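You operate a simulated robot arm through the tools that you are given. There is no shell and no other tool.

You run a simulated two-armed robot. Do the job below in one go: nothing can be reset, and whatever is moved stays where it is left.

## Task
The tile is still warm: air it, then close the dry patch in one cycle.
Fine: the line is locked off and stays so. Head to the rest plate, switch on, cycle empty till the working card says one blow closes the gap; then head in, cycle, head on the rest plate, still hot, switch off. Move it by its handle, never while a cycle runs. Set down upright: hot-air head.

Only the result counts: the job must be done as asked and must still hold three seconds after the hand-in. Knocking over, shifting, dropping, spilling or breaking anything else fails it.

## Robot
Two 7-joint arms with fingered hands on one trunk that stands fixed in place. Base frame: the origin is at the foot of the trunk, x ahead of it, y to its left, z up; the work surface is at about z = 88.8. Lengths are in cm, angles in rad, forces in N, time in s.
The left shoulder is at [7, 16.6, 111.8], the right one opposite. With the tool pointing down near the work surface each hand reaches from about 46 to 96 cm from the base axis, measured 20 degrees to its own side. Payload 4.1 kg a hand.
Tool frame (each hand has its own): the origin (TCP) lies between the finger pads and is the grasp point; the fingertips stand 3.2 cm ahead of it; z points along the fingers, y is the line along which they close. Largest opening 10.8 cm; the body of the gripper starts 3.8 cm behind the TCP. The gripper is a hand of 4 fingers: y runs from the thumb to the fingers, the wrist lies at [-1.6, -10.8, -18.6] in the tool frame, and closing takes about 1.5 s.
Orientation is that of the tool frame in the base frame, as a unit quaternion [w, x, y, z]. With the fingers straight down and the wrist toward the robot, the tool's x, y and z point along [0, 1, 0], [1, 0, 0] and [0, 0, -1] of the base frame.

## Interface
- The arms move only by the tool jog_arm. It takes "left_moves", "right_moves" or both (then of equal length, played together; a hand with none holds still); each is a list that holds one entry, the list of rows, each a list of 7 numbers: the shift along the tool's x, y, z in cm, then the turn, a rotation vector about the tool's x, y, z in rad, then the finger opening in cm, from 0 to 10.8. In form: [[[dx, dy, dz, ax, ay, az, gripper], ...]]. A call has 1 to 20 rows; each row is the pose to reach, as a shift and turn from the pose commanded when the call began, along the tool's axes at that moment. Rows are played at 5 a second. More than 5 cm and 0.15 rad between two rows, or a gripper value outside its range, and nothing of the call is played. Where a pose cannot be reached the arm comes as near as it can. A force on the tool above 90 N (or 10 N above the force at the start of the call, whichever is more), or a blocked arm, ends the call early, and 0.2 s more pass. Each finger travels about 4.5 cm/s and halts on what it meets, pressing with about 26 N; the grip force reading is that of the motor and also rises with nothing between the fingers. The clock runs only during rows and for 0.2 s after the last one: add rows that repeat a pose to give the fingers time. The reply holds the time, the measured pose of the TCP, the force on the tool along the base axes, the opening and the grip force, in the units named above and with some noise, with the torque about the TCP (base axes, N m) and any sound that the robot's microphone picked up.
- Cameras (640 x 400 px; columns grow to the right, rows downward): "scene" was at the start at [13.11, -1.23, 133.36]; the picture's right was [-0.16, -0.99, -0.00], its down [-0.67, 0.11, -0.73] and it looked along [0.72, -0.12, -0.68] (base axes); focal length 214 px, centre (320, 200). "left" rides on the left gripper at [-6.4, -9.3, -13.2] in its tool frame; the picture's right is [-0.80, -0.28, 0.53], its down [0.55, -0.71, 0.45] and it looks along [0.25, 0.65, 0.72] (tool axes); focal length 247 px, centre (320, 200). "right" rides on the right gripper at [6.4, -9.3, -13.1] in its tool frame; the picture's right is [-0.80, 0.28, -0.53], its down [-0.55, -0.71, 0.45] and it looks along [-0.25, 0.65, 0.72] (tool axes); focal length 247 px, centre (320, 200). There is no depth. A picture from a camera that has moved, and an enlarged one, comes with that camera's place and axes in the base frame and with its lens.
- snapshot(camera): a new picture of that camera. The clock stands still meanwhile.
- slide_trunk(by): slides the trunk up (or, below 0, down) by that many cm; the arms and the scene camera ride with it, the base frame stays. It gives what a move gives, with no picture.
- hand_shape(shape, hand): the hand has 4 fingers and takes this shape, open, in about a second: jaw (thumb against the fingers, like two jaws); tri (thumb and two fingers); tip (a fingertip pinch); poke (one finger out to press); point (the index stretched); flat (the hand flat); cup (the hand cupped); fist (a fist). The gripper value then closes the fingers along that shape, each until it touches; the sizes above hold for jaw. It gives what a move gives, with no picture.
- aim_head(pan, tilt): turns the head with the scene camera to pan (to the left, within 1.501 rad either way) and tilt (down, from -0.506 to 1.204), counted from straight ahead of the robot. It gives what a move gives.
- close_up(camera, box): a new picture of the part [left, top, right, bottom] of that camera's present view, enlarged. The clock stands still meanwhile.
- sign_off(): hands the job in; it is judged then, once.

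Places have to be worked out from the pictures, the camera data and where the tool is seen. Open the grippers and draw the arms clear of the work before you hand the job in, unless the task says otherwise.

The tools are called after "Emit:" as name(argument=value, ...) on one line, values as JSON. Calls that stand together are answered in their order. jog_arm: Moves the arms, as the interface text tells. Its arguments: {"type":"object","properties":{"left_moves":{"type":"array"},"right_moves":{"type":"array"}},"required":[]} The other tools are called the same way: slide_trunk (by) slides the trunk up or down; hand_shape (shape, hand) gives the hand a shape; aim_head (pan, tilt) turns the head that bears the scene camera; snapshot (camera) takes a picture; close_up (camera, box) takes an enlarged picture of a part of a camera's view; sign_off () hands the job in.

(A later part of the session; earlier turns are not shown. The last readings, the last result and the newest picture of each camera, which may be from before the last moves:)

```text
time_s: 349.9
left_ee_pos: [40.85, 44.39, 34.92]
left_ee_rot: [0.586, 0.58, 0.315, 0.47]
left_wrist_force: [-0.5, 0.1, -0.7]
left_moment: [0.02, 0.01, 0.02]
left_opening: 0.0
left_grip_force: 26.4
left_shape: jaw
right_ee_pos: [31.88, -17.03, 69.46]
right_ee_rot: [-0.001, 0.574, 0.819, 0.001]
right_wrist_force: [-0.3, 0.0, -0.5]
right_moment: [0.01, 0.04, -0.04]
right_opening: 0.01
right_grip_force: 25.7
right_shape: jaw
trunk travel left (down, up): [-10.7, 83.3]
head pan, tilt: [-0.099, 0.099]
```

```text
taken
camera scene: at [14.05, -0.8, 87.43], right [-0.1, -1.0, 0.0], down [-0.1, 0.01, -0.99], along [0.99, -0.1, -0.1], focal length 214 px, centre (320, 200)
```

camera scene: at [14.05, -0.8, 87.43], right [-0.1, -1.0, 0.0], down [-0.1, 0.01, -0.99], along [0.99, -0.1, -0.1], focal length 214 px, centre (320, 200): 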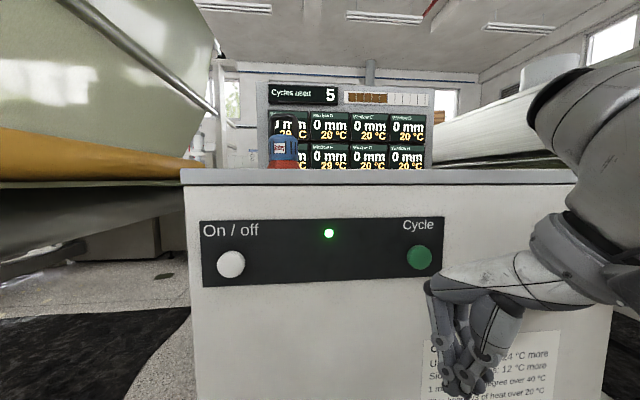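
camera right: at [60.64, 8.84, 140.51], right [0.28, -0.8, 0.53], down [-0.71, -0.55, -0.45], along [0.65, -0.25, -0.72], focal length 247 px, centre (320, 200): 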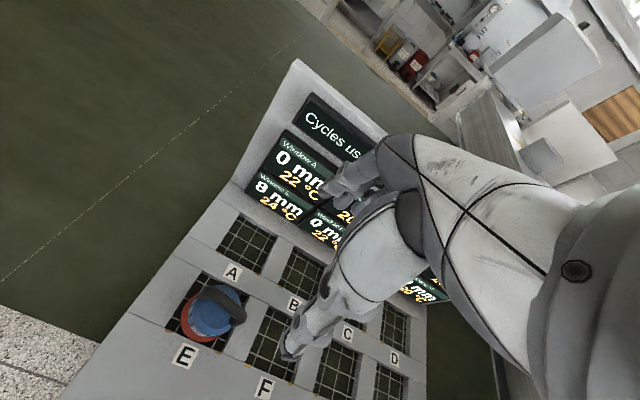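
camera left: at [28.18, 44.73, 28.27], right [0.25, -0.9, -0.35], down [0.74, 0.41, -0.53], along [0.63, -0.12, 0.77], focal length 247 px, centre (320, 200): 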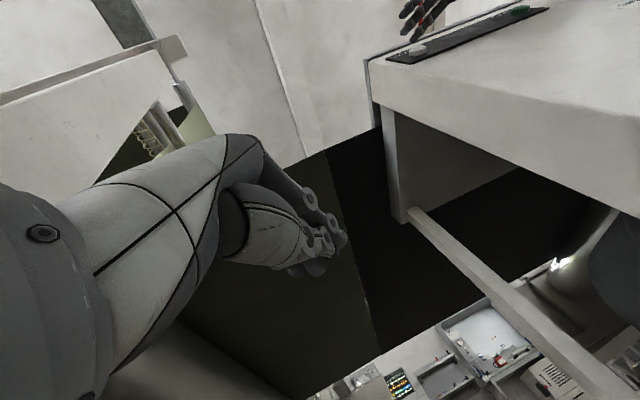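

The count is 5, the amber lamp is out: the cycle has finished. I raise the trunk again to fetch the head.

Emit:
slide_trunk(by=40)

Emit:
slide_trunk(by=30.6)

Emit:
aim_head(pan=-0.15, tilt=0.7)

Emit:
snapshot(camera="scene")

```text
time_s: 353.8
left_ee_pos: [40.83, 44.38, 74.98]
left_ee_rot: [0.586, 0.581, 0.315, 0.47]
left_wrist_force: [-0.8, 0.1, 0.4]
left_moment: [0.0, 0.02, 0.02]
left_opening: 0.01
left_grip_force: 25.6
left_shape: jaw
right_ee_pos: [32.05, -17.02, 109.5]
right_ee_rot: [-0.001, 0.574, 0.819, 0.0]
right_wrist_force: [0.0, -0.6, 0.4]
right_moment: [-0.02, 0.0, -0.01]
right_opening: 0.0
right_grip_force: 26.1
right_shape: jaw
trunk travel left (down, up): [-50.7, 43.3]
head pan, tilt: [-0.099, 0.099]
```

```text
time_s: 356.8
left_ee_pos: [40.95, 44.47, 105.58]
left_ee_rot: [0.586, 0.58, 0.315, 0.47]
left_wrist_force: [0.4, -0.8, -0.6]
left_moment: [0.0, 0.0, 0.0]
left_opening: 0.0
left_grip_force: 25.9
left_shape: jaw
right_ee_pos: [31.96, -17.03, 140.1]
right_ee_rot: [-0.001, 0.574, 0.819, 0.001]
right_wrist_force: [0.1, 0.1, -0.1]
right_moment: [-0.02, 0.03, -0.01]
right_opening: 0.0
right_grip_force: 26.2
right_shape: jaw
trunk travel left (down, up): [-81.3, 12.7]
head pan, tilt: [-0.099, 0.099]
```

```text
time_s: 357.8
left_ee_pos: [40.88, 44.23, 105.63]
left_ee_rot: [0.586, 0.58, 0.314, 0.47]
left_wrist_force: [0.6, -0.6, 0.2]
left_moment: [0.01, -0.03, -0.01]
left_opening: 0.0
left_grip_force: 26.6
left_shape: jaw
right_ee_pos: [32.12, -16.93, 140.15]
right_ee_rot: [-0.001, 0.574, 0.819, 0.001]
right_wrist_force: [1.1, 1.2, 0.2]
right_moment: [-0.01, -0.02, -0.02]
right_opening: 0.0
right_grip_force: 25.8
right_shape: jaw
trunk travel left (down, up): [-81.3, 12.7]
head pan, tilt: [-0.15, 0.7]
```

```text
taken
camera scene: at [13.3, -1.16, 152.56], right [-0.15, -0.99, 0.0], down [-0.64, 0.1, -0.77], along [0.76, -0.11, -0.64], focal length 214 px, centre (320, 200)
```

scene: 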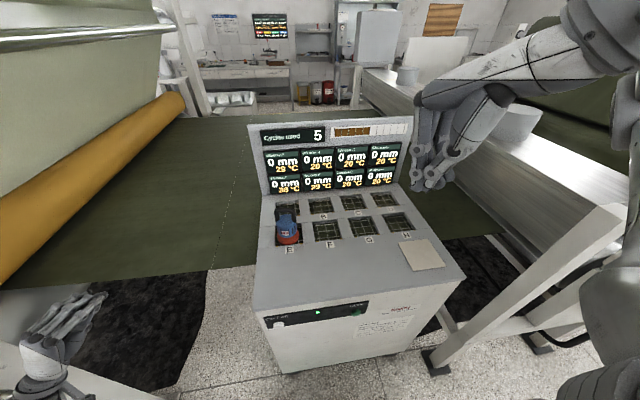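

I zoom in on the board to verify the patch is closed.

Emit:
close_up(camera="scene", box=[245, 115, 415, 205])

Emit:
close_up(camera="scene", box=[255, 190, 325, 260])

```text
3.76 times, centred on (330, 160) of scene
camera zoom: at [13.3, -1.16, 152.56], right [-0.15, -0.99, 0.0], down [-0.64, 0.1, -0.77], along [0.76, -0.11, -0.64], focal length 807 px, centre (282, 351)
```

zoom: 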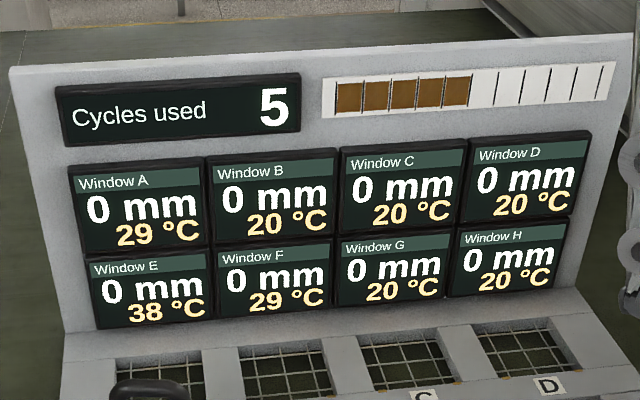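

```text
5.71 times, centred on (290, 225) of scene
camera zoom: at [13.3, -1.16, 152.56], right [-0.15, -0.99, 0.0], down [-0.64, 0.1, -0.77], along [0.76, -0.11, -0.64], focal length 1226 px, centre (491, 57)
```

zoom: 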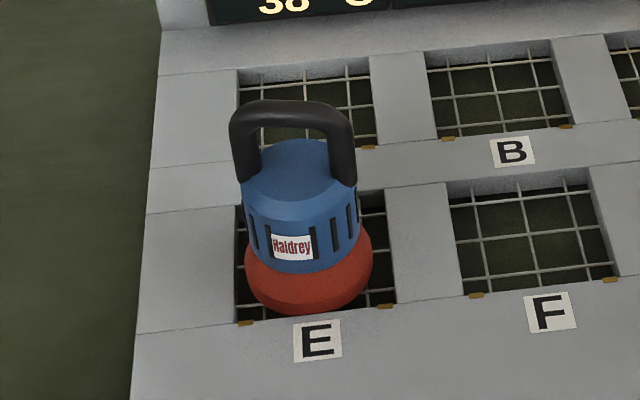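

Window E reads 0 mm (38 °C) and no other window changed its gap. Now the head goes back to the rest plate while still hot. I bring the hand forward again, straightening it and opening the jaw.

Emit:
jog_arm(right_moves=[[[-1, 2, 0.2, 0, 0, 0.04, 0], [-2.2, 4, 0.5, 0, 0, 0.09, 0], [-3.4, 6.2, 0.8, 0, 0, 0.14, 0], [-4.6, 8.4, 1.1, 0, 0, 0.2, 0], [-5.9, 10.8, 1.4, 0, 0, 0.26, 0], [-7.4, 13.2, 1.7, 0, 0, 0.32, 0], [-8.97, 15.8, 2, 0, 0, 0.35, 0], [-8.97, 15.8, 2, 0, 0, 0.35, 0]]])

Emit:
jog_arm(right_moves=[[[2.2, 2, 1.6, 0, 0, 0, 3], [4.6, 4, 3.4, 0, 0, 0, 6], [7, 6.2, 5.2, 0, 0, 0, 9], [9.5, 8.4, 7.2, 0, 0, 0, 10.8], [12, 10.6, 9.2, 0, 0, 0, 10.8], [14.5, 12.8, 11.2, 0, 0, 0, 10.8], [17, 15, 13.2, 0, 0, 0, 10.8], [19.5, 17.2, 15.2, 0, 0, 0, 10.8], [21.5, 19, 17.2, 0, 0, 0, 10.8], [22.5, 19.75, 19, 0, 0, 0, 10.8], [22.5, 19.75, 20, 0, 0, 0, 10.8], [22.5, 19.75, 20, 0, 0, 0, 10.8]]])

Emit:
close_up(camera="scene", box=[220, 130, 360, 260])

```text
time_s: 359.6
left_ee_pos: [40.79, 44.36, 105.55]
left_ee_rot: [0.586, 0.58, 0.315, 0.47]
left_wrist_force: [0.4, 0.4, 1.0]
left_moment: [-0.07, 0.01, 0.01]
left_opening: 0.0
left_grip_force: 26.7
left_shape: jaw
right_ee_pos: [49.93, -19.84, 138.06]
right_ee_rot: [-0.001, 0.708, 0.706, 0.001]
right_wrist_force: [-0.3, 0.6, 0.7]
right_moment: [-0.01, 0.01, 0.0]
right_opening: 0.0
right_grip_force: 26.7
right_shape: jaw
trunk travel left (down, up): [-81.3, 12.7]
head pan, tilt: [-0.15, 0.7]
```

```text
time_s: 362.2
left_ee_pos: [40.92, 44.23, 105.62]
left_ee_rot: [0.585, 0.58, 0.315, 0.471]
left_wrist_force: [-0.2, 0.2, -1.1]
left_moment: [-0.03, -0.01, 0.0]
left_opening: 0.0
left_grip_force: 25.8
left_shape: jaw
right_ee_pos: [69.53, 2.55, 118.21]
right_ee_rot: [-0.001, 0.708, 0.706, 0.001]
right_wrist_force: [0.0, -0.6, -0.3]
right_moment: [0.02, -0.01, 0.02]
right_opening: 10.8
right_grip_force: 0.0
right_shape: jaw
trunk travel left (down, up): [-81.3, 12.7]
head pan, tilt: [-0.15, 0.7]
```

```text
3.08 times, centred on (290, 195) of scene
camera zoom: at [13.31, -1.11, 152.55], right [-0.15, -0.99, 0.0], down [-0.64, 0.1, -0.76], along [0.76, -0.11, -0.64], focal length 660 px, centre (412, 215)
```

zoom: 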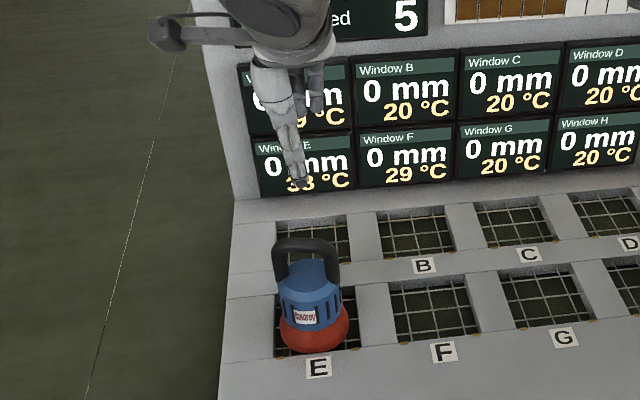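

The open hand stands right above the handle. I lower around it to z≈102.4.

Emit:
jog_arm(right_moves=[[[0, 0.15, 2.5, 0, 0, 0, 10.8], [0, 0.15, 5, 0, 0, 0, 10.8], [0, 0.15, 7.5, 0, 0, 0, 10.8], [0, 0.15, 10, 0, 0, 0, 10.8], [0, 0.15, 12.5, 0, 0, 0, 10.8], [0, 0.15, 14.5, 0, 0, 0, 10.8], [0, 0.15, 15.4, 0, 0, 0, 10.8], [0, 0.15, 15.7, 0, 0, 0, 10.8], [0, 0.15, 15.7, 0, 0, 0, 10.8]]])

Emit:
close_up(camera="scene", box=[240, 160, 340, 260])

Emit:
close_up(camera="right", box=[180, 160, 400, 360])

```text
time_s: 364.2
left_ee_pos: [40.91, 44.4, 105.57]
left_ee_rot: [0.586, 0.58, 0.315, 0.47]
left_wrist_force: [1.2, -0.5, 0.1]
left_moment: [-0.01, -0.02, 0.01]
left_opening: 0.0
left_grip_force: 26.2
left_shape: jaw
right_ee_pos: [69.92, 2.52, 102.38]
right_ee_rot: [0.0, 0.708, 0.706, 0.001]
right_wrist_force: [-0.1, -0.3, -0.2]
right_moment: [-0.02, 0.01, -0.02]
right_opening: 10.78
right_grip_force: 0.0
right_shape: jaw
trunk travel left (down, up): [-81.3, 12.7]
head pan, tilt: [-0.15, 0.7]
```

```text
4.00 times, centred on (290, 210) of scene
camera zoom: at [13.32, -1.15, 152.55], right [-0.15, -0.99, 0.0], down [-0.64, 0.1, -0.76], along [0.76, -0.11, -0.64], focal length 858 px, centre (440, 160)
```

zoom: 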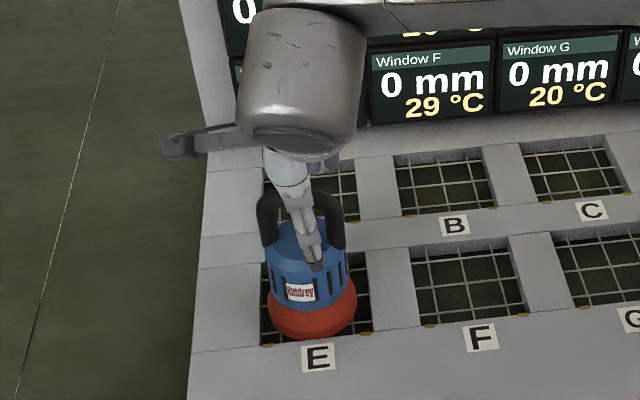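

```text
2.00 times, centred on (290, 260) of right
camera zoom: at [60.8, 8.76, 115.55], right [0.28, -0.8, 0.53], down [-0.71, -0.55, -0.45], along [0.65, -0.25, -0.72], focal length 494 px, centre (380, 80)
```

zoom: 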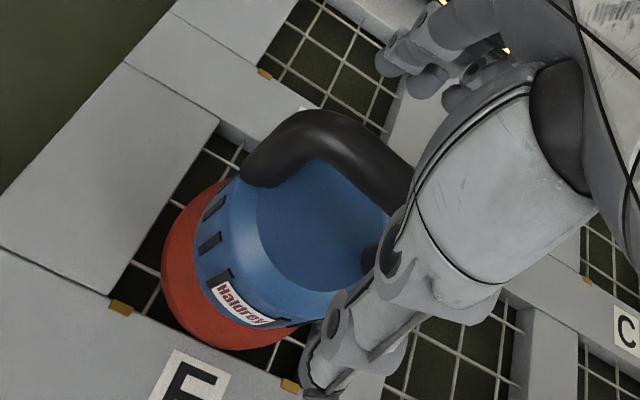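

I close the hand on the bar.

Emit:
jog_arm(right_moves=[[[0, 0, 0, 0, 0, 0, 6], [0, 0, 0, 0, 0, 0, 3], [0, 0, 0, 0, 0, 0, 1], [0, 0, 0, 0, 0, 0, 0], [0, 0, 0, 0, 0, 0, 0], [0, 0, 0, 0, 0, 0, 0], [0, 0, 0, 0, 0, 0, 0], [0, 0, 0, 0, 0, 0, 0], [0, 0, 0, 0, 0, 0, 0], [0, 0, 0, 0, 0, 0, 0]]])

Emit:
jog_arm(right_moves=[[[0, 0, -0.3, 0, 0, 0, 0], [0, 0, -0.7, 0, 0, 0, 0], [0, 0, -1.2, 0, 0, 0, 0], [0, 0, -2, 0, 0, 0, 0], [0, 0, -3.2, 0, 0, 0, 0], [0, 0, -4.7, 0, 0, 0, 0], [0, 0, -6.2, 0, 0, 0, 0], [0, 0, -7.7, 0, 0, 0, 0], [0, 0, -9.2, 0, 0, 0, 0], [0, 0, -10, 0, 0, 0, 0], [0, 0, -10, 0, 0, 0, 0]]])

Emit:
close_up(camera="scene", box=[220, 140, 360, 260])

```text
time_s: 366.4
left_ee_pos: [40.92, 44.45, 105.43]
left_ee_rot: [0.586, 0.58, 0.315, 0.47]
left_wrist_force: [-0.2, -0.2, -0.2]
left_moment: [0.0, 0.0, -0.02]
left_opening: 0.01
left_grip_force: 25.8
left_shape: jaw
right_ee_pos: [69.98, 2.41, 102.43]
right_ee_rot: [-0.001, 0.708, 0.706, 0.0]
right_wrist_force: [-0.7, -0.3, 0.3]
right_moment: [0.0, -0.13, 0.04]
right_opening: 0.69
right_grip_force: 25.5
right_shape: jaw
trunk travel left (down, up): [-81.3, 12.7]
head pan, tilt: [-0.15, 0.7]
```

```text
time_s: 368.8
left_ee_pos: [41.02, 44.35, 105.46]
left_ee_rot: [0.585, 0.58, 0.315, 0.47]
left_wrist_force: [-0.3, -0.8, 0.1]
left_moment: [-0.02, 0.03, 0.0]
left_opening: 0.0
left_grip_force: 26.0
left_shape: jaw
right_ee_pos: [70.17, 2.44, 112.3]
right_ee_rot: [-0.001, 0.708, 0.706, 0.0]
right_wrist_force: [-0.3, -0.8, -10.6]
right_moment: [-0.01, -0.12, -0.01]
right_opening: 0.7
right_grip_force: 26.0
right_shape: jaw
trunk travel left (down, up): [-81.3, 12.7]
head pan, tilt: [-0.15, 0.7]
```

```text
3.33 times, centred on (290, 200) of scene
camera zoom: at [13.49, -1.15, 152.53], right [-0.15, -0.99, 0.0], down [-0.64, 0.1, -0.76], along [0.76, -0.11, -0.65], focal length 715 px, centre (420, 200)
```

zoom: 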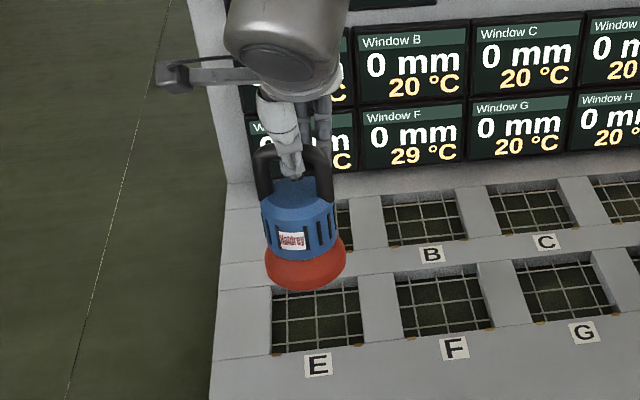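

The head is lifted, upright (10.6 N). I carry it to above the rest plate.

Emit:
jog_arm(right_moves=[[[-1.3, -0.47, 0, 0, 0, 0, 0], [-3.5, -1.27, 0, 0, 0, 0, 0], [-6.5, -2.36, 0, 0, 0, 0, 0], [-9.7, -3.52, 0, 0, 0, 0, 0], [-12.9, -4.68, 0, 0, 0, 0, 0], [-16.1, -5.84, 0, 0, 0, 0, 0], [-19.3, -7, 0, 0, 0, 0, 0], [-22.5, -8.16, 0, 0, 0, 0, 0], [-25.7, -9.33, 0, 0, 0, 0, 0], [-28.9, -10.5, 0, 0, 0, 0, 0], [-32.1, -11.65, 0, 0, 0, 0, 0], [-35.3, -12.8, 0, 0, 0, 0, 0], [-38.5, -13.97, 0, 0, 0, 0, 0], [-41.5, -15.06, 0, 0, 0, 0, 0], [-44, -15.97, 0, 0, 0, 0, 0], [-45.5, -16.5, 0, 0, 0, 0, 0], [-46.3, -16.8, 0, 0, 0, 0, 0], [-46.3, -16.8, 0, 0, 0, 0, 0], [-46.3, -16.8, 0, 0, 0, 0, 0]]])

Emit:
close_up(camera="scene", box=[350, 160, 480, 280])

Emit:
snapshot(camera="right")

```text
time_s: 372.8
left_ee_pos: [40.83, 44.31, 105.58]
left_ee_rot: [0.585, 0.581, 0.315, 0.469]
left_wrist_force: [-0.1, -0.4, 0.6]
left_moment: [-0.03, -0.04, 0.0]
left_opening: 0.0
left_grip_force: 25.9
left_shape: jaw
right_ee_pos: [53.0, -43.6, 112.18]
right_ee_rot: [-0.001, 0.708, 0.706, 0.001]
right_wrist_force: [-0.1, 0.5, -10.4]
right_moment: [-0.05, -0.12, -0.02]
right_opening: 0.66
right_grip_force: 26.2
right_shape: jaw
trunk travel left (down, up): [-81.3, 12.7]
head pan, tilt: [-0.15, 0.7]
```

```text
3.33 times, centred on (415, 220) of scene
camera zoom: at [13.42, -1.27, 152.54], right [-0.15, -0.99, 0.0], down [-0.64, 0.1, -0.76], along [0.76, -0.11, -0.64], focal length 715 px, centre (3, 133)
```

zoom: 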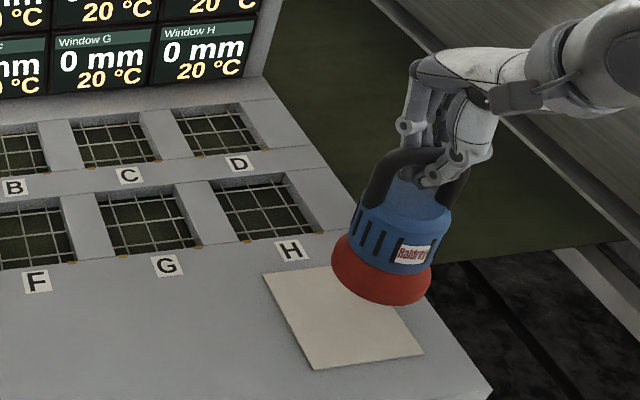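

```text
taken
camera right: at [43.87, -37.35, 125.43], right [0.28, -0.8, 0.53], down [-0.71, -0.55, -0.45], along [0.65, -0.25, -0.72], focal length 247 px, centre (320, 200)
```

right: 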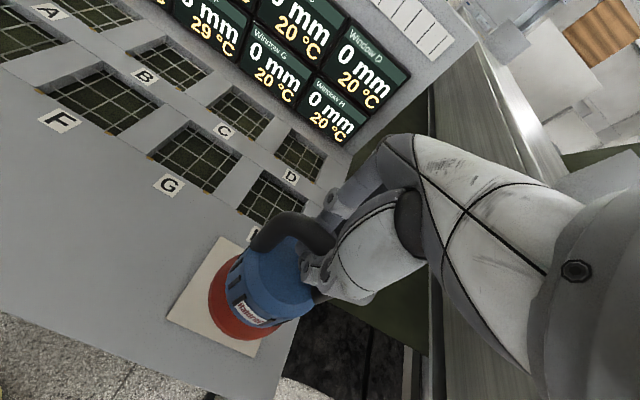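

Over the plate at (53.0, −43.6). I lower with a tiny centring correction, then gently to contact.

Emit:
jog_arm(right_moves=[[[-0.1, 0.1, 1, 0, 0, 0, 0], [-0.2, 0.2, 2.5, 0, 0, 0, 0], [-0.2, 0.2, 4, 0, 0, 0, 0], [-0.2, 0.2, 5.5, 0, 0, 0, 0], [-0.2, 0.2, 6.8, 0, 0, 0, 0], [-0.2, 0.2, 7.5, 0, 0, 0, 0], [-0.2, 0.2, 7.8, 0, 0, 0, 0], [-0.2, 0.2, 7.8, 0, 0, 0, 0]]])

Emit:
jog_arm(right_moves=[[[0, 0, 0.2, 0, 0, 0, 0], [0, 0, 0.4, 0, 0, 0, 0], [0, 0, 0.4, 0, 0, 0, 0]]])

```text
time_s: 374.6
left_ee_pos: [40.97, 44.37, 105.57]
left_ee_rot: [0.585, 0.58, 0.316, 0.47]
left_wrist_force: [0.6, 0.1, 0.4]
left_moment: [0.03, -0.02, -0.01]
left_opening: 0.0
left_grip_force: 26.5
left_shape: jaw
right_ee_pos: [53.35, -44.03, 104.28]
right_ee_rot: [0.0, 0.708, 0.706, 0.0]
right_wrist_force: [0.7, -0.3, -9.7]
right_moment: [-0.04, -0.17, -0.02]
right_opening: 0.68
right_grip_force: 25.6
right_shape: jaw
trunk travel left (down, up): [-81.3, 12.7]
head pan, tilt: [-0.15, 0.7]
```

```text
time_s: 375.4
left_ee_pos: [41.01, 44.25, 105.52]
left_ee_rot: [0.585, 0.581, 0.315, 0.47]
left_wrist_force: [0.0, -0.5, 0.5]
left_moment: [0.0, -0.02, 0.0]
left_opening: 0.01
left_grip_force: 25.0
left_shape: jaw
right_ee_pos: [53.25, -44.03, 104.02]
right_ee_rot: [-0.001, 0.708, 0.706, 0.0]
right_wrist_force: [0.4, -1.2, -10.0]
right_moment: [0.01, -0.1, 0.04]
right_opening: 0.69
right_grip_force: 25.8
right_shape: jaw
trunk travel left (down, up): [-81.3, 12.7]
head pan, tilt: [-0.15, 0.7]
```

Still hanging at 104.0. A few tenths more.

Emit:
jog_arm(right_moves=[[[0, 0, 0.2, 0, 0, 0, 0], [0, 0, 0.35, 0, 0, 0, 0], [0, 0, 0.35, 0, 0, 0, 0]]])

```text
time_s: 376.2
left_ee_pos: [40.92, 44.37, 105.54]
left_ee_rot: [0.585, 0.581, 0.315, 0.47]
left_wrist_force: [-0.4, 0.1, 0.4]
left_moment: [-0.01, -0.01, 0.01]
left_opening: 0.0
left_grip_force: 25.8
left_shape: jaw
right_ee_pos: [53.3, -44.05, 103.66]
right_ee_rot: [-0.001, 0.708, 0.706, 0.0]
right_wrist_force: [0.4, -0.3, -10.3]
right_moment: [-0.06, -0.09, 0.01]
right_opening: 0.66
right_grip_force: 26.4
right_shape: jaw
trunk travel left (down, up): [-81.3, 12.7]
head pan, tilt: [-0.15, 0.7]
```

Emit:
jog_arm(right_moves=[[[0, 0, 0.2, 0, 0, 0, 0], [0, 0, 0.35, 0, 0, 0, 0], [0, 0, 0.35, 0, 0, 0, 0]]])

Emit:
close_up(camera="scene", box=[360, 180, 470, 280])

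```text
time_s: 377.0
left_ee_pos: [40.78, 44.38, 105.61]
left_ee_rot: [0.586, 0.58, 0.314, 0.47]
left_wrist_force: [0.1, -0.5, 0.7]
left_moment: [-0.01, 0.0, 0.0]
left_opening: 0.04
left_grip_force: 26.0
left_shape: jaw
right_ee_pos: [53.21, -44.01, 103.46]
right_ee_rot: [-0.001, 0.708, 0.706, 0.001]
right_wrist_force: [-2.9, -0.9, 1.0]
right_moment: [-0.07, -0.06, 0.05]
right_opening: 0.67
right_grip_force: 25.9
right_shape: jaw
trunk travel left (down, up): [-81.3, 12.7]
head pan, tilt: [-0.15, 0.7]
```

```text
4.00 times, centred on (415, 230) of scene
camera zoom: at [13.2, -1.16, 152.57], right [-0.15, -0.99, 0.0], down [-0.64, 0.1, -0.77], along [0.76, -0.11, -0.64], focal length 858 px, centre (-60, 80)
```

zoom: 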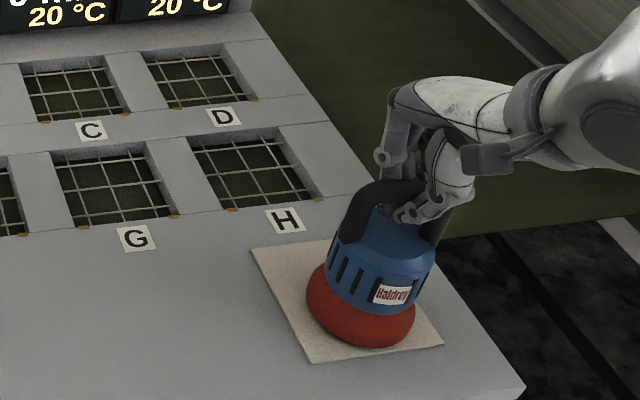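

The head rests on the plate (+1 N). I ease up slightly and open slowly.

Emit:
jog_arm(right_moves=[[[0, 0, -0.1, 0, 0, 0, 0], [0, 0, -0.1, 0, 0, 0, 2], [0, 0, -0.1, 0, 0, 0, 4], [0, 0, -0.1, 0, 0, 0, 6], [0, 0, -0.1, 0, 0, 0, 8], [0, 0, -0.1, 0, 0, 0, 10], [0, 0, -0.1, 0, 0, 0, 10.8], [0, 0, -0.1, 0, 0, 0, 10.8], [0, 0, -0.1, 0, 0, 0, 10.8], [0, 0, -0.1, 0, 0, 0, 10.8]]])

Emit:
close_up(camera="scene", box=[360, 180, 470, 280])

Emit:
snapshot(camera="right")

```text
time_s: 379.2
left_ee_pos: [40.84, 44.37, 105.61]
left_ee_rot: [0.586, 0.58, 0.315, 0.47]
left_wrist_force: [0.0, 0.3, -0.4]
left_moment: [-0.01, 0.01, -0.03]
left_opening: 0.01
left_grip_force: 26.1
left_shape: jaw
right_ee_pos: [53.08, -43.96, 103.37]
right_ee_rot: [-0.001, 0.709, 0.706, 0.0]
right_wrist_force: [-1.1, -0.4, -0.2]
right_moment: [0.05, -0.02, 0.04]
right_opening: 10.8
right_grip_force: 0.1
right_shape: jaw
trunk travel left (down, up): [-81.3, 12.7]
head pan, tilt: [-0.15, 0.7]
```

```text
4.00 times, centred on (415, 230) of scene
camera zoom: at [13.29, -1.17, 152.55], right [-0.15, -0.99, 0.0], down [-0.64, 0.1, -0.76], along [0.76, -0.11, -0.64], focal length 858 px, centre (-60, 80)
```

zoom: 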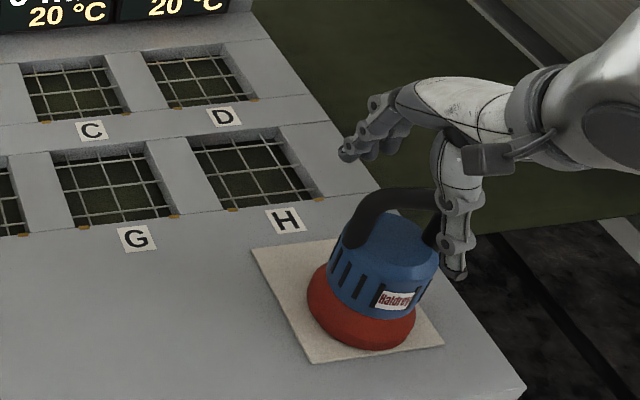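

```text
taken
camera right: at [43.92, -37.66, 116.64], right [0.28, -0.8, 0.53], down [-0.71, -0.55, -0.45], along [0.65, -0.25, -0.72], focal length 247 px, centre (320, 200)
```

right: 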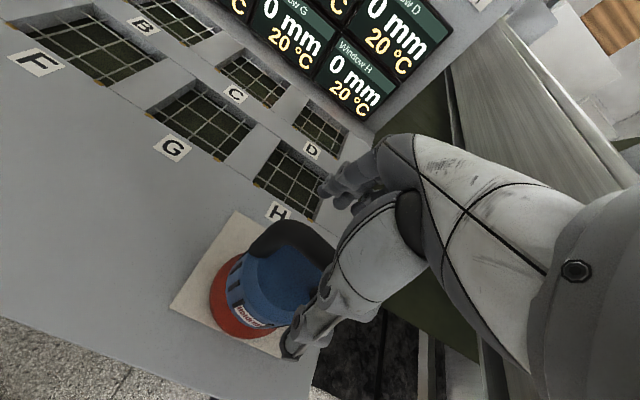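

The head stands free on the plate, perhaps a little nearer the front edge than before. I raise the hand and look precisely.

Emit:
jog_arm(right_moves=[[[0, 0, -1, 0, 0, 0, 10.8], [0, 0, -2.5, 0, 0, 0, 10.8], [0, 0, -4.5, 0, 0, 0, 10.8], [0, 0, -7, 0, 0, 0, 10.8], [0, 0, -10, 0, 0, 0, 10.8], [0, 0, -13, 0, 0, 0, 10.8], [0, 0, -16, 0, 0, 0, 10.8], [0, 0, -18, 0, 0, 0, 10.8], [0, 0, -18, 0, 0, 0, 10.8]]])

Emit:
close_up(camera="scene", box=[370, 200, 460, 280])

Emit:
close_up(camera="right", box=[120, 200, 320, 360])

```text
time_s: 381.2
left_ee_pos: [40.93, 44.36, 105.52]
left_ee_rot: [0.586, 0.58, 0.316, 0.47]
left_wrist_force: [0.1, 0.1, 0.5]
left_moment: [-0.03, 0.0, 0.01]
left_opening: 0.0
left_grip_force: 25.8
left_shape: jaw
right_ee_pos: [52.98, -44.08, 121.53]
right_ee_rot: [-0.001, 0.709, 0.706, 0.001]
right_wrist_force: [0.0, 0.1, 0.3]
right_moment: [0.0, 0.0, 0.01]
right_opening: 10.76
right_grip_force: 0.0
right_shape: jaw
trunk travel left (down, up): [-81.3, 12.7]
head pan, tilt: [-0.15, 0.7]
```

```text
5.00 times, centred on (415, 240) of scene
camera zoom: at [13.33, -1.19, 152.55], right [-0.15, -0.99, 0.0], down [-0.64, 0.1, -0.76], along [0.76, -0.11, -0.64], focal length 1072 px, centre (-155, 0)
```

zoom: 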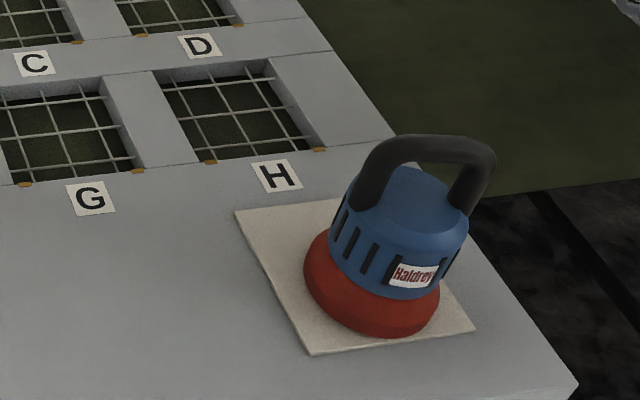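

```text
2.50 times, centred on (220, 280) of right
camera zoom: at [43.77, -37.8, 134.82], right [0.28, -0.8, 0.53], down [-0.71, -0.55, -0.45], along [0.65, -0.25, -0.72], focal length 617 px, centre (570, 0)
```

zoom: 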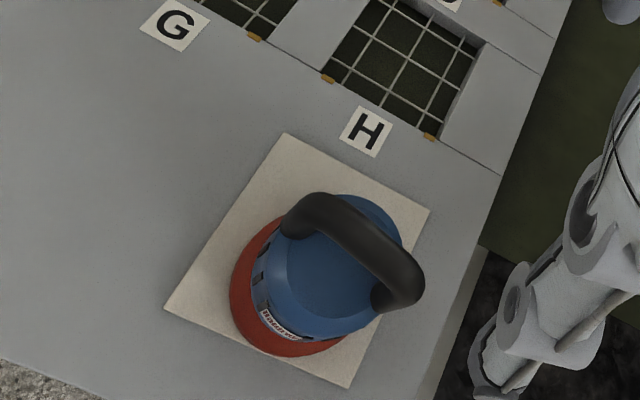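

The head's base is wholly on the plate, upright. Only the switch-off remains. I bring the right hand back via (50, −20, 138) to the drawn-back pose, as before.

Emit:
jog_arm(right_moves=[[[0, -0.3, -3, 0, 0, 0, 10.8], [1.5, -0.6, -6, 0, 0, 0, 10.8], [4, -0.9, -9, 0, 0, 0, 10.8], [7, -1.2, -12, 0, 0, 0, 8], [10, -1.5, -14, 0, 0, 0, 5], [13, -1.8, -15.5, 0, 0, 0, 2], [16, -2.1, -16.5, 0, 0, 0, 0], [19, -2.5, -16.5, 0, 0, 0, 0], [22, -2.8, -16.5, 0, 0, 0, 0], [24, -3, -16.5, 0, 0, 0, 0], [24, -3, -16.5, 0, 0, 0, 0]]])

Emit:
jog_arm(right_moves=[[[0.3, -2, -0.2, 0, 0, -0.05, 0], [0.6, -4, -0.4, 0, 0, -0.1, 0], [1, -6.5, -0.6, 0, 0, -0.16, 0], [1.4, -9, -0.8, 0, 0, -0.22, 0], [1.8, -11.5, -1, 0, 0, -0.28, 0], [2.2, -14, -1.4, 0, 0, -0.34, 0], [2.6, -16, -1.8, 0, 0, -0.35, 0], [3, -17, -2, 0, 0, -0.35, 0], [3, -17, -2, 0, 0, -0.35, 0]]])

Emit:
snapshot(camera="scene")

```text
time_s: 383.6
left_ee_pos: [40.84, 44.3, 105.67]
left_ee_rot: [0.586, 0.581, 0.314, 0.469]
left_wrist_force: [-0.1, -0.2, 0.3]
left_moment: [0.03, 0.0, 0.0]
left_opening: 0.0
left_grip_force: 26.0
left_shape: jaw
right_ee_pos: [50.22, -19.95, 137.83]
right_ee_rot: [-0.001, 0.709, 0.706, 0.0]
right_wrist_force: [-0.3, 0.6, -0.1]
right_moment: [0.03, -0.02, -0.03]
right_opening: 0.02
right_grip_force: 26.0
right_shape: jaw
trunk travel left (down, up): [-81.3, 12.7]
head pan, tilt: [-0.15, 0.7]
```

```text
time_s: 385.6
left_ee_pos: [40.92, 44.35, 105.58]
left_ee_rot: [0.586, 0.581, 0.314, 0.47]
left_wrist_force: [0.7, -0.5, -0.2]
left_moment: [0.01, 0.01, -0.01]
left_opening: 0.0
left_grip_force: 26.1
left_shape: jaw
right_ee_pos: [33.39, -16.87, 140.28]
right_ee_rot: [-0.001, 0.575, 0.818, 0.0]
right_wrist_force: [0.1, 0.0, 1.0]
right_moment: [0.01, 0.01, 0.03]
right_opening: 0.02
right_grip_force: 25.9
right_shape: jaw
trunk travel left (down, up): [-81.3, 12.7]
head pan, tilt: [-0.15, 0.7]
```

```text
taken
camera scene: at [13.31, -1.19, 152.55], right [-0.15, -0.99, 0.0], down [-0.64, 0.1, -0.76], along [0.76, -0.11, -0.64], focal length 214 px, centre (320, 200)
```

scene: 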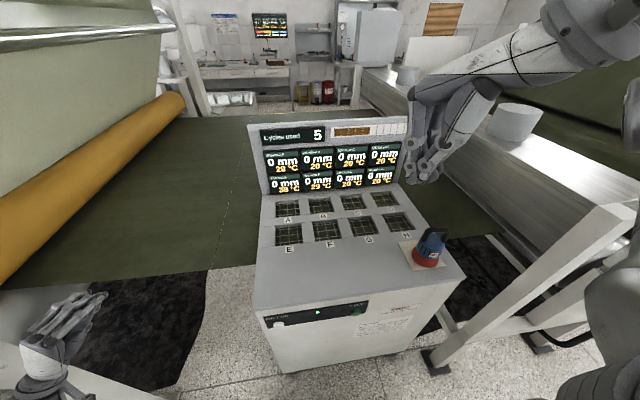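

Now I turn the hand to the levelled, leftward pose that pressed On/off before, moving left at height.

Emit:
jog_arm(right_moves=[[[2, 0.7, 0.4, -0.045, 0.035, -0.084, 0], [4.1, 1.3, 0.8, -0.091, 0.069, -0.169, 0], [6.2, 2, 1.2, -0.136, 0.104, -0.253, 0], [8.2, 2.6, 1.6, -0.181, 0.138, -0.338, 0], [10.3, 3.3, 2, -0.227, 0.173, -0.422, 0], [12.4, 3.9, 2.5, -0.272, 0.207, -0.507, 0], [14.4, 4.6, 2.9, -0.317, 0.242, -0.591, 0], [16.5, 5.2, 3.3, -0.363, 0.276, -0.676, 0], [18.5, 5.9, 3.7, -0.408, 0.311, -0.76, 0], [18.5, 5.9, 3.7, -0.408, 0.311, -0.76, 0]]])

Emit:
snapshot(camera="scene")

```text
time_s: 387.8
left_ee_pos: [40.83, 44.31, 105.63]
left_ee_rot: [0.586, 0.581, 0.314, 0.47]
left_wrist_force: [0.4, 0.1, 0.3]
left_moment: [0.02, -0.01, 0.01]
left_opening: 0.0
left_grip_force: 26.3
left_shape: jaw
right_ee_pos: [32.55, 2.49, 136.72]
right_ee_rot: [-0.01, 0.214, 0.944, 0.249]
right_wrist_force: [-0.4, -0.1, 0.1]
right_moment: [0.02, 0.0, 0.01]
right_opening: 0.0
right_grip_force: 25.7
right_shape: jaw
trunk travel left (down, up): [-81.3, 12.7]
head pan, tilt: [-0.15, 0.7]
```

```text
taken
camera scene: at [13.26, -1.21, 152.56], right [-0.15, -0.99, 0.0], down [-0.64, 0.1, -0.77], along [0.76, -0.11, -0.64], focal length 214 px, centre (320, 200)
```

scene: 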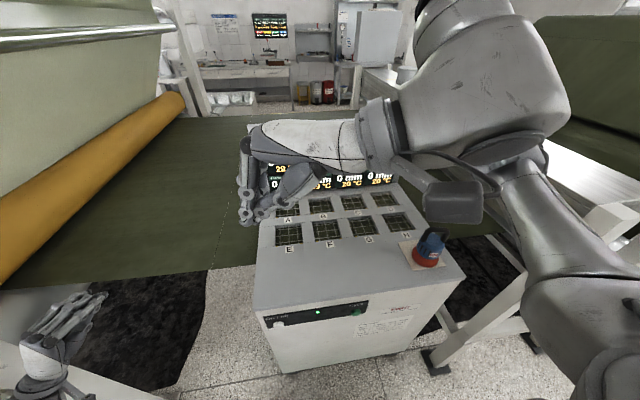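

The pose is reached exactly. But here the elbow sits forward (x≈43) and would meet the console when lowered, so I raise the hand 10 cm relative to the shoulder, which should bring the elbow up and back, and look.

Emit:
jog_arm(right_moves=[[[0.6, 1, -2.2, 0, 0, 0, 0], [1.3, 2, -4.4, 0, 0, 0, 0], [1.9, 3, -6.6, 0, 0, 0, 0], [2.6, 4, -8.9, 0, 0, 0, 0], [2.6, 4, -8.9, 0, 0, 0, 0]]])

Emit:
aim_head(pan=-0.7, tilt=0.6)

Emit:
snapshot(camera="scene")

```text
time_s: 389.0
left_ee_pos: [40.87, 44.4, 105.57]
left_ee_rot: [0.585, 0.58, 0.315, 0.471]
left_wrist_force: [0.0, -0.2, 0.3]
left_moment: [0.01, -0.01, 0.0]
left_opening: 0.0
left_grip_force: 25.8
left_shape: jaw
right_ee_pos: [31.02, 2.32, 146.67]
right_ee_rot: [-0.01, 0.214, 0.945, 0.248]
right_wrist_force: [0.4, -0.4, -0.4]
right_moment: [0.02, -0.01, -0.01]
right_opening: 0.0
right_grip_force: 26.2
right_shape: jaw
trunk travel left (down, up): [-81.3, 12.7]
head pan, tilt: [-0.15, 0.7]
```

```text
time_s: 390.0
left_ee_pos: [40.88, 44.4, 105.55]
left_ee_rot: [0.586, 0.58, 0.315, 0.471]
left_wrist_force: [1.2, 0.2, -0.4]
left_moment: [0.01, -0.01, 0.02]
left_opening: 0.01
left_grip_force: 26.0
left_shape: jaw
right_ee_pos: [31.12, 2.31, 146.54]
right_ee_rot: [-0.01, 0.214, 0.945, 0.248]
right_wrist_force: [0.4, 0.0, 0.7]
right_moment: [-0.04, -0.02, 0.01]
right_opening: 0.01
right_grip_force: 26.1
right_shape: jaw
trunk travel left (down, up): [-81.3, 12.7]
head pan, tilt: [-0.7, 0.6]
```

```text
taken
camera scene: at [11.66, -5.55, 153.42], right [-0.64, -0.77, 0.0], down [-0.43, 0.36, -0.83], along [0.63, -0.53, -0.56], focal length 214 px, centre (320, 200)
```

scene: 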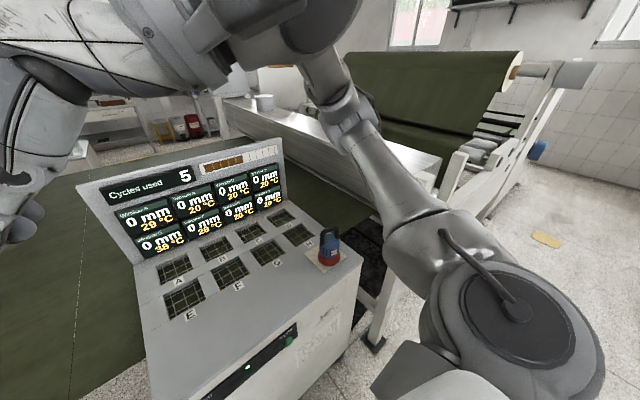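

The elbow stays forward in this fold, so the low-trunk approach would bump the console. Instead, with the trunk high the arm can hang down naturally with the elbow low at the robot's side. I raise the trunk to the top and take the hand forward over the console, then down, then back in front of it.

Emit:
slide_trunk(by=12)

Emit:
jog_arm(right_moves=[[[-2.5, 0.8, 1, 0, 0, 0, 0], [-5.3, 1.3, 2.2, 0, 0, 0, 0], [-8.1, 1.8, 3.4, 0, 0, 0, 0], [-10.9, 2.3, 4.6, 0, 0, 0, 0], [-13.7, 2.8, 5.8, 0, 0, 0, 0], [-16.5, 3, 7.5, 0, 0, 0, 0], [-17, 1.5, 10.5, 0, 0, 0, 0], [-17.4, 0, 13.4, 0, 0, 0, 0], [-17.8, -1.5, 16.3, 0, 0, 0, 0], [-17.8, -1.5, 16.3, 0, 0, 0, 0]]])

Emit:
snapshot(camera="scene")

```text
time_s: 391.5
left_ee_pos: [40.88, 44.53, 117.51]
left_ee_rot: [0.586, 0.58, 0.315, 0.47]
left_wrist_force: [-0.2, -0.3, -0.6]
left_moment: [0.04, -0.01, 0.01]
left_opening: 0.0
left_grip_force: 26.0
left_shape: jaw
right_ee_pos: [31.17, 2.49, 158.53]
right_ee_rot: [-0.01, 0.215, 0.945, 0.248]
right_wrist_force: [0.0, 0.5, 1.1]
right_moment: [0.02, 0.02, 0.03]
right_opening: 0.02
right_grip_force: 26.1
right_shape: jaw
trunk travel left (down, up): [-93.3, 0.7]
head pan, tilt: [-0.7, 0.6]
```

```text
time_s: 393.7
left_ee_pos: [40.99, 44.37, 117.57]
left_ee_rot: [0.586, 0.58, 0.315, 0.47]
left_wrist_force: [-0.8, -0.2, -0.4]
left_moment: [0.0, 0.02, -0.02]
left_opening: 0.01
left_grip_force: 26.4
left_shape: jaw
right_ee_pos: [48.27, 1.79, 141.31]
right_ee_rot: [-0.01, 0.215, 0.944, 0.249]
right_wrist_force: [0.2, 0.2, -0.3]
right_moment: [-0.02, 0.01, -0.01]
right_opening: 0.01
right_grip_force: 25.7
right_shape: jaw
trunk travel left (down, up): [-93.3, 0.7]
head pan, tilt: [-0.7, 0.6]
```

```text
taken
camera scene: at [11.65, -5.56, 165.42], right [-0.64, -0.77, 0.0], down [-0.43, 0.36, -0.83], along [0.63, -0.53, -0.56], focal length 214 px, centre (320, 200)
```

scene: 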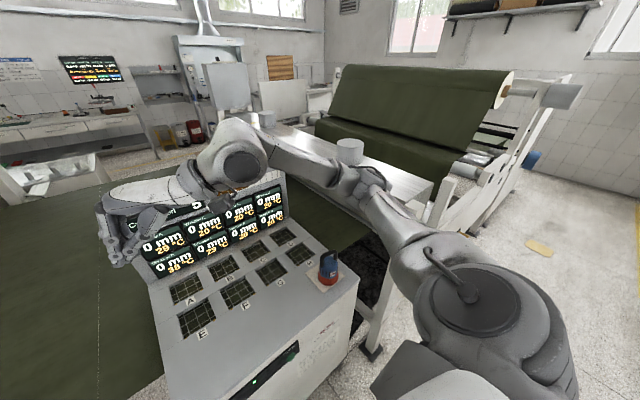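

No warnings; the elbow is well placed. I lower the hand to z≈112 over the console's front part (window area is free of the head).

Emit:
jog_arm(right_moves=[[[-0.4, -1.5, 2.8, 0, 0, 0, 0], [-0.8, -3, 5.6, 0, 0, 0, 0], [-1.2, -4.5, 8.4, 0, 0, 0, 0], [-1.6, -6, 11.2, 0, 0, 0, 0], [-2, -7.5, 14, 0, 0, 0, 0], [-2.4, -9, 16.9, 0, 0, 0, 0], [-2.8, -10.5, 19.7, 0, 0, 0, 0], [-3.2, -12, 22.5, 0, 0, 0, 0], [-3.6, -13.5, 25.3, 0, 0, 0, 0], [-3.6, -13.5, 25.3, 0, 0, 0, 0]]])

Emit:
snapshot(camera="scene")

```text
time_s: 395.9
left_ee_pos: [40.82, 44.35, 117.44]
left_ee_rot: [0.586, 0.58, 0.315, 0.47]
left_wrist_force: [0.3, 0.1, 0.6]
left_moment: [-0.01, -0.01, 0.02]
left_opening: 0.0
left_grip_force: 26.4
left_shape: jaw
right_ee_pos: [47.97, 1.55, 112.48]
right_ee_rot: [-0.01, 0.215, 0.944, 0.249]
right_wrist_force: [0.3, -0.5, 0.9]
right_moment: [0.02, 0.04, 0.0]
right_opening: 0.0
right_grip_force: 26.8
right_shape: jaw
trunk travel left (down, up): [-93.3, 0.7]
head pan, tilt: [-0.7, 0.6]
```

```text
taken
camera scene: at [11.65, -5.58, 165.42], right [-0.64, -0.77, 0.0], down [-0.43, 0.36, -0.83], along [0.63, -0.53, -0.56], focal length 214 px, centre (320, 200)
```

scene: 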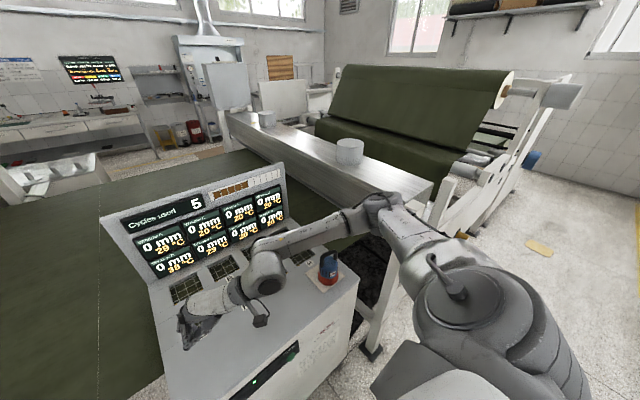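

The forearm clears the head well. I go down a bit more to z≈104 and then draw back to in front of the console edge.

Emit:
jog_arm(right_moves=[[[0.3, -1.5, 2.5, 0, 0, 0, 0], [0.6, -2.9, 5, 0, 0, 0, 0], [0.95, -4.4, 7.5, 0, 0, 0, 0], [3.2, -5.7, 7.7, 0, 0, 0, 0], [5.4, -7, 7.9, 0, 0, 0, 0], [7.6, -8.2, 8.1, 0, 0, 0, 0], [9.8, -9.5, 8.3, 0, 0, 0, 0], [12, -10.8, 8.6, 0, 0, 0, 0], [14.15, -12, 8.8, 0, 0, 0, 0], [14.15, -12, 8.8, 0, 0, 0, 0]]])

Emit:
snapshot(camera="scene")

```text
time_s: 398.1
left_ee_pos: [40.89, 44.48, 117.6]
left_ee_rot: [0.586, 0.581, 0.315, 0.469]
left_wrist_force: [-0.2, -0.7, 0.5]
left_moment: [0.0, 0.04, 0.02]
left_opening: 0.0
left_grip_force: 25.7
left_shape: jaw
right_ee_pos: [30.9, 2.31, 101.05]
right_ee_rot: [-0.009, 0.215, 0.945, 0.248]
right_wrist_force: [0.5, 0.3, 0.2]
right_moment: [-0.01, 0.02, 0.01]
right_opening: 0.0
right_grip_force: 26.2
right_shape: jaw
trunk travel left (down, up): [-93.3, 0.7]
head pan, tilt: [-0.7, 0.6]
```

```text
taken
camera scene: at [11.72, -5.57, 165.41], right [-0.64, -0.77, 0.0], down [-0.43, 0.36, -0.82], along [0.63, -0.53, -0.57], focal length 214 px, centre (320, 200)
```

scene: 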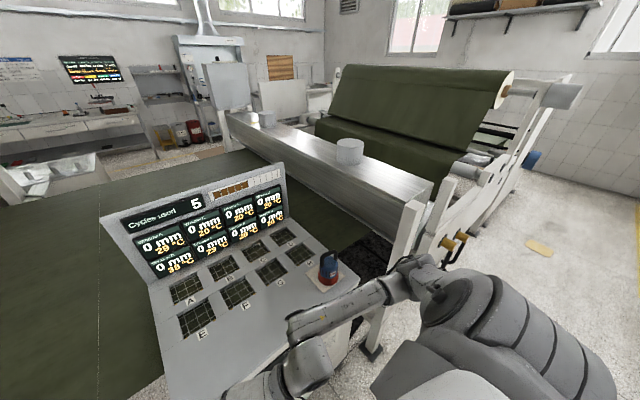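

Reached with the elbow low and clear. I set the hand flat and descend in front of the panel to button height.

Emit:
hand_shape(hand="right", shape="flat")

Emit:
jog_arm(right_moves=[[[-0.4, -1.4, 2.6, 0, 0, 0, 0], [-0.7, -2.8, 5.2, 0, 0, 0, 0], [-1.1, -4.2, 7.9, 0, 0, 0, 0], [-1.5, -5.6, 10.5, 0, 0, 0, 0], [-1.9, -7, 13.1, 0, 0, 0, 0], [-2.2, -8.3, 15.7, 0, 0, 0, 0], [-2.6, -9.7, 18.3, 0, 0, 0, 0], [-3, -11.1, 21, 0, 0, 0, 0], [-3.4, -12.5, 23.6, 0, 0, 0, 0], [-3.75, -13.9, 26.2, 0, 0, 0, 0], [-3.75, -13.9, 26.2, 0, 0, 0, 0]]])

Emit:
aim_head(pan=0.1, tilt=0.95)

Emit:
snapshot(camera="scene")

Emit:
snapshot(camera="right")

```text
time_s: 399.0
left_ee_pos: [40.87, 44.39, 117.61]
left_ee_rot: [0.585, 0.58, 0.315, 0.471]
left_wrist_force: [0.3, -0.3, 0.0]
left_moment: [0.05, 0.01, 0.02]
left_opening: 0.0
left_grip_force: 26.3
left_shape: jaw
right_ee_pos: [30.88, 2.23, 101.11]
right_ee_rot: [-0.01, 0.214, 0.945, 0.248]
right_wrist_force: [0.1, -0.1, -0.6]
right_moment: [0.01, 0.04, 0.0]
right_opening: 0.03
right_grip_force: 0.1
right_shape: flat
trunk travel left (down, up): [-93.3, 0.7]
head pan, tilt: [-0.7, 0.6]
```

```text
time_s: 401.4
left_ee_pos: [40.86, 44.45, 117.61]
left_ee_rot: [0.586, 0.58, 0.315, 0.47]
left_wrist_force: [0.3, 0.6, 0.1]
left_moment: [0.03, 0.0, -0.01]
left_opening: 0.0
left_grip_force: 26.1
left_shape: jaw
right_ee_pos: [31.19, 1.82, 71.03]
right_ee_rot: [-0.01, 0.215, 0.945, 0.248]
right_wrist_force: [0.6, 0.4, 0.3]
right_moment: [0.04, -0.01, 0.0]
right_opening: 0.02
right_grip_force: 0.1
right_shape: flat
trunk travel left (down, up): [-93.3, 0.7]
head pan, tilt: [-0.7, 0.6]
```

```text
time_s: 402.5
left_ee_pos: [40.84, 44.37, 117.51]
left_ee_rot: [0.586, 0.58, 0.315, 0.47]
left_wrist_force: [0.3, 0.3, 0.0]
left_moment: [0.02, 0.0, 0.01]
left_opening: 0.0
left_grip_force: 25.8
left_shape: jaw
right_ee_pos: [31.08, 1.88, 70.99]
right_ee_rot: [-0.01, 0.214, 0.945, 0.248]
right_wrist_force: [-0.7, 0.5, 0.2]
right_moment: [-0.02, -0.01, -0.04]
right_opening: 0.0
right_grip_force: 0.0
right_shape: flat
trunk travel left (down, up): [-93.3, 0.7]
head pan, tilt: [0.099, 0.949]
```

```text
taken
camera scene: at [12.14, 0.83, 162.58], right [0.1, -1.0, 0.0], down [-0.81, -0.08, -0.58], along [0.58, 0.06, -0.81], focal length 214 px, centre (320, 200)
```

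scene: 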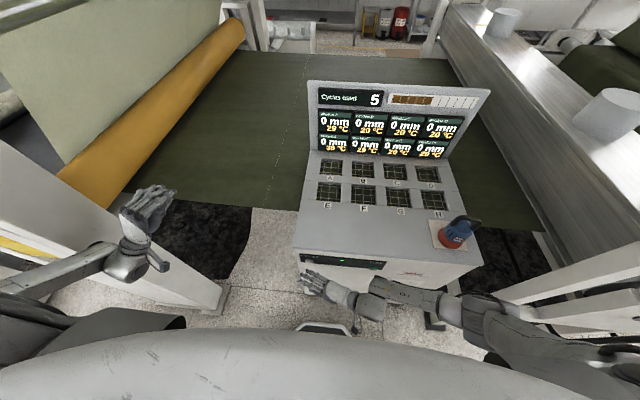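

```text
taken
camera right: at [20.52, -9.13, 79.02], right [0.79, -0.35, 0.5], down [0.25, -0.56, -0.79], along [0.56, 0.75, -0.36], focal length 247 px, centre (320, 200)
```

right: 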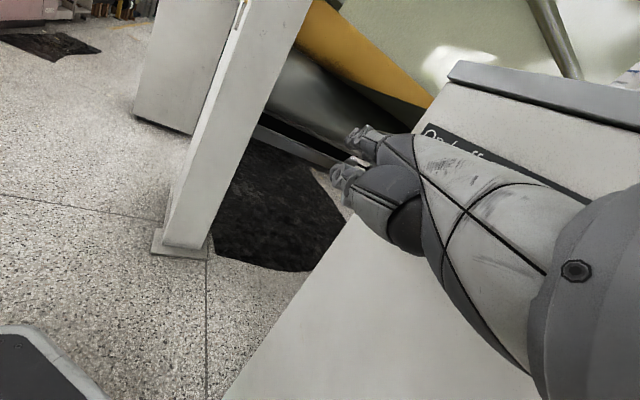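

The hand is just where it was before the first On/off press. I zoom in to check and move to the same pre-press spot (32.3, 2.3, 71).

Emit:
jog_arm(right_moves=[[[-0.45, 0.4, 0.15, 0, 0, 0, 0], [-0.93, 0.81, 0.3, 0, 0, 0, 0], [-0.93, 0.81, 0.3, 0, 0, 0, 0]]])

Emit:
close_up(camera="scene", box=[285, 245, 395, 320])

Emit:
close_up(camera="right", box=[320, 80, 560, 240])

```text
time_s: 403.3
left_ee_pos: [40.86, 44.41, 117.54]
left_ee_rot: [0.586, 0.58, 0.315, 0.47]
left_wrist_force: [0.6, 0.5, 0.4]
left_moment: [0.04, -0.01, 0.0]
left_opening: 0.0
left_grip_force: 26.2
left_shape: jaw
right_ee_pos: [32.37, 2.22, 71.01]
right_ee_rot: [-0.009, 0.215, 0.944, 0.249]
right_wrist_force: [0.8, -0.6, -0.3]
right_moment: [0.0, 0.01, 0.01]
right_opening: 0.02
right_grip_force: 0.1
right_shape: flat
trunk travel left (down, up): [-93.3, 0.7]
head pan, tilt: [0.099, 0.949]
```

```text
5.33 times, centred on (340, 282) of scene
camera zoom: at [12.11, 0.83, 162.58], right [0.1, -0.99, 0.0], down [-0.81, -0.08, -0.58], along [0.58, 0.06, -0.81], focal length 1144 px, centre (213, -240)
```

zoom: 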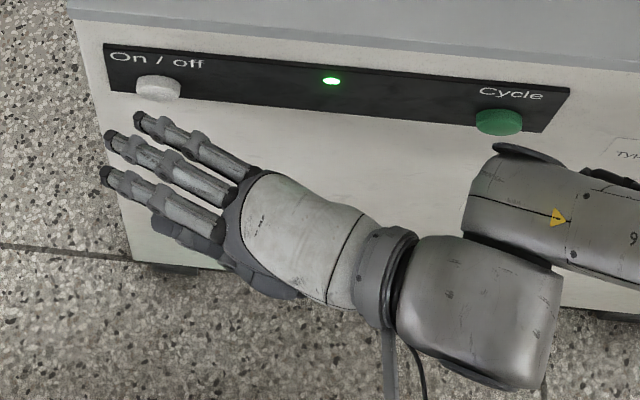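

```text
2.50 times, centred on (440, 160) of right
camera zoom: at [21.63, -8.74, 79.07], right [0.79, -0.35, 0.5], down [0.25, -0.56, -0.79], along [0.56, 0.75, -0.36], focal length 617 px, centre (20, 300)
```

zoom: 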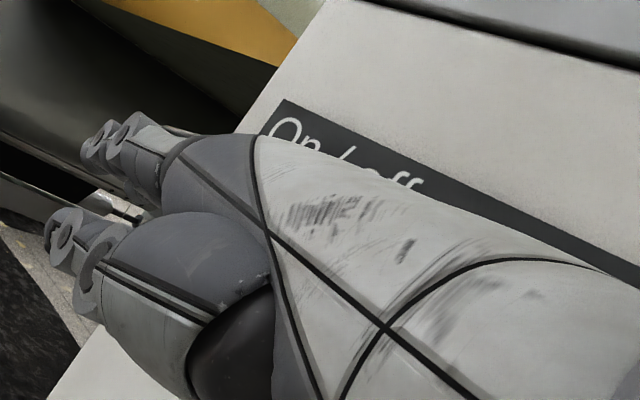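

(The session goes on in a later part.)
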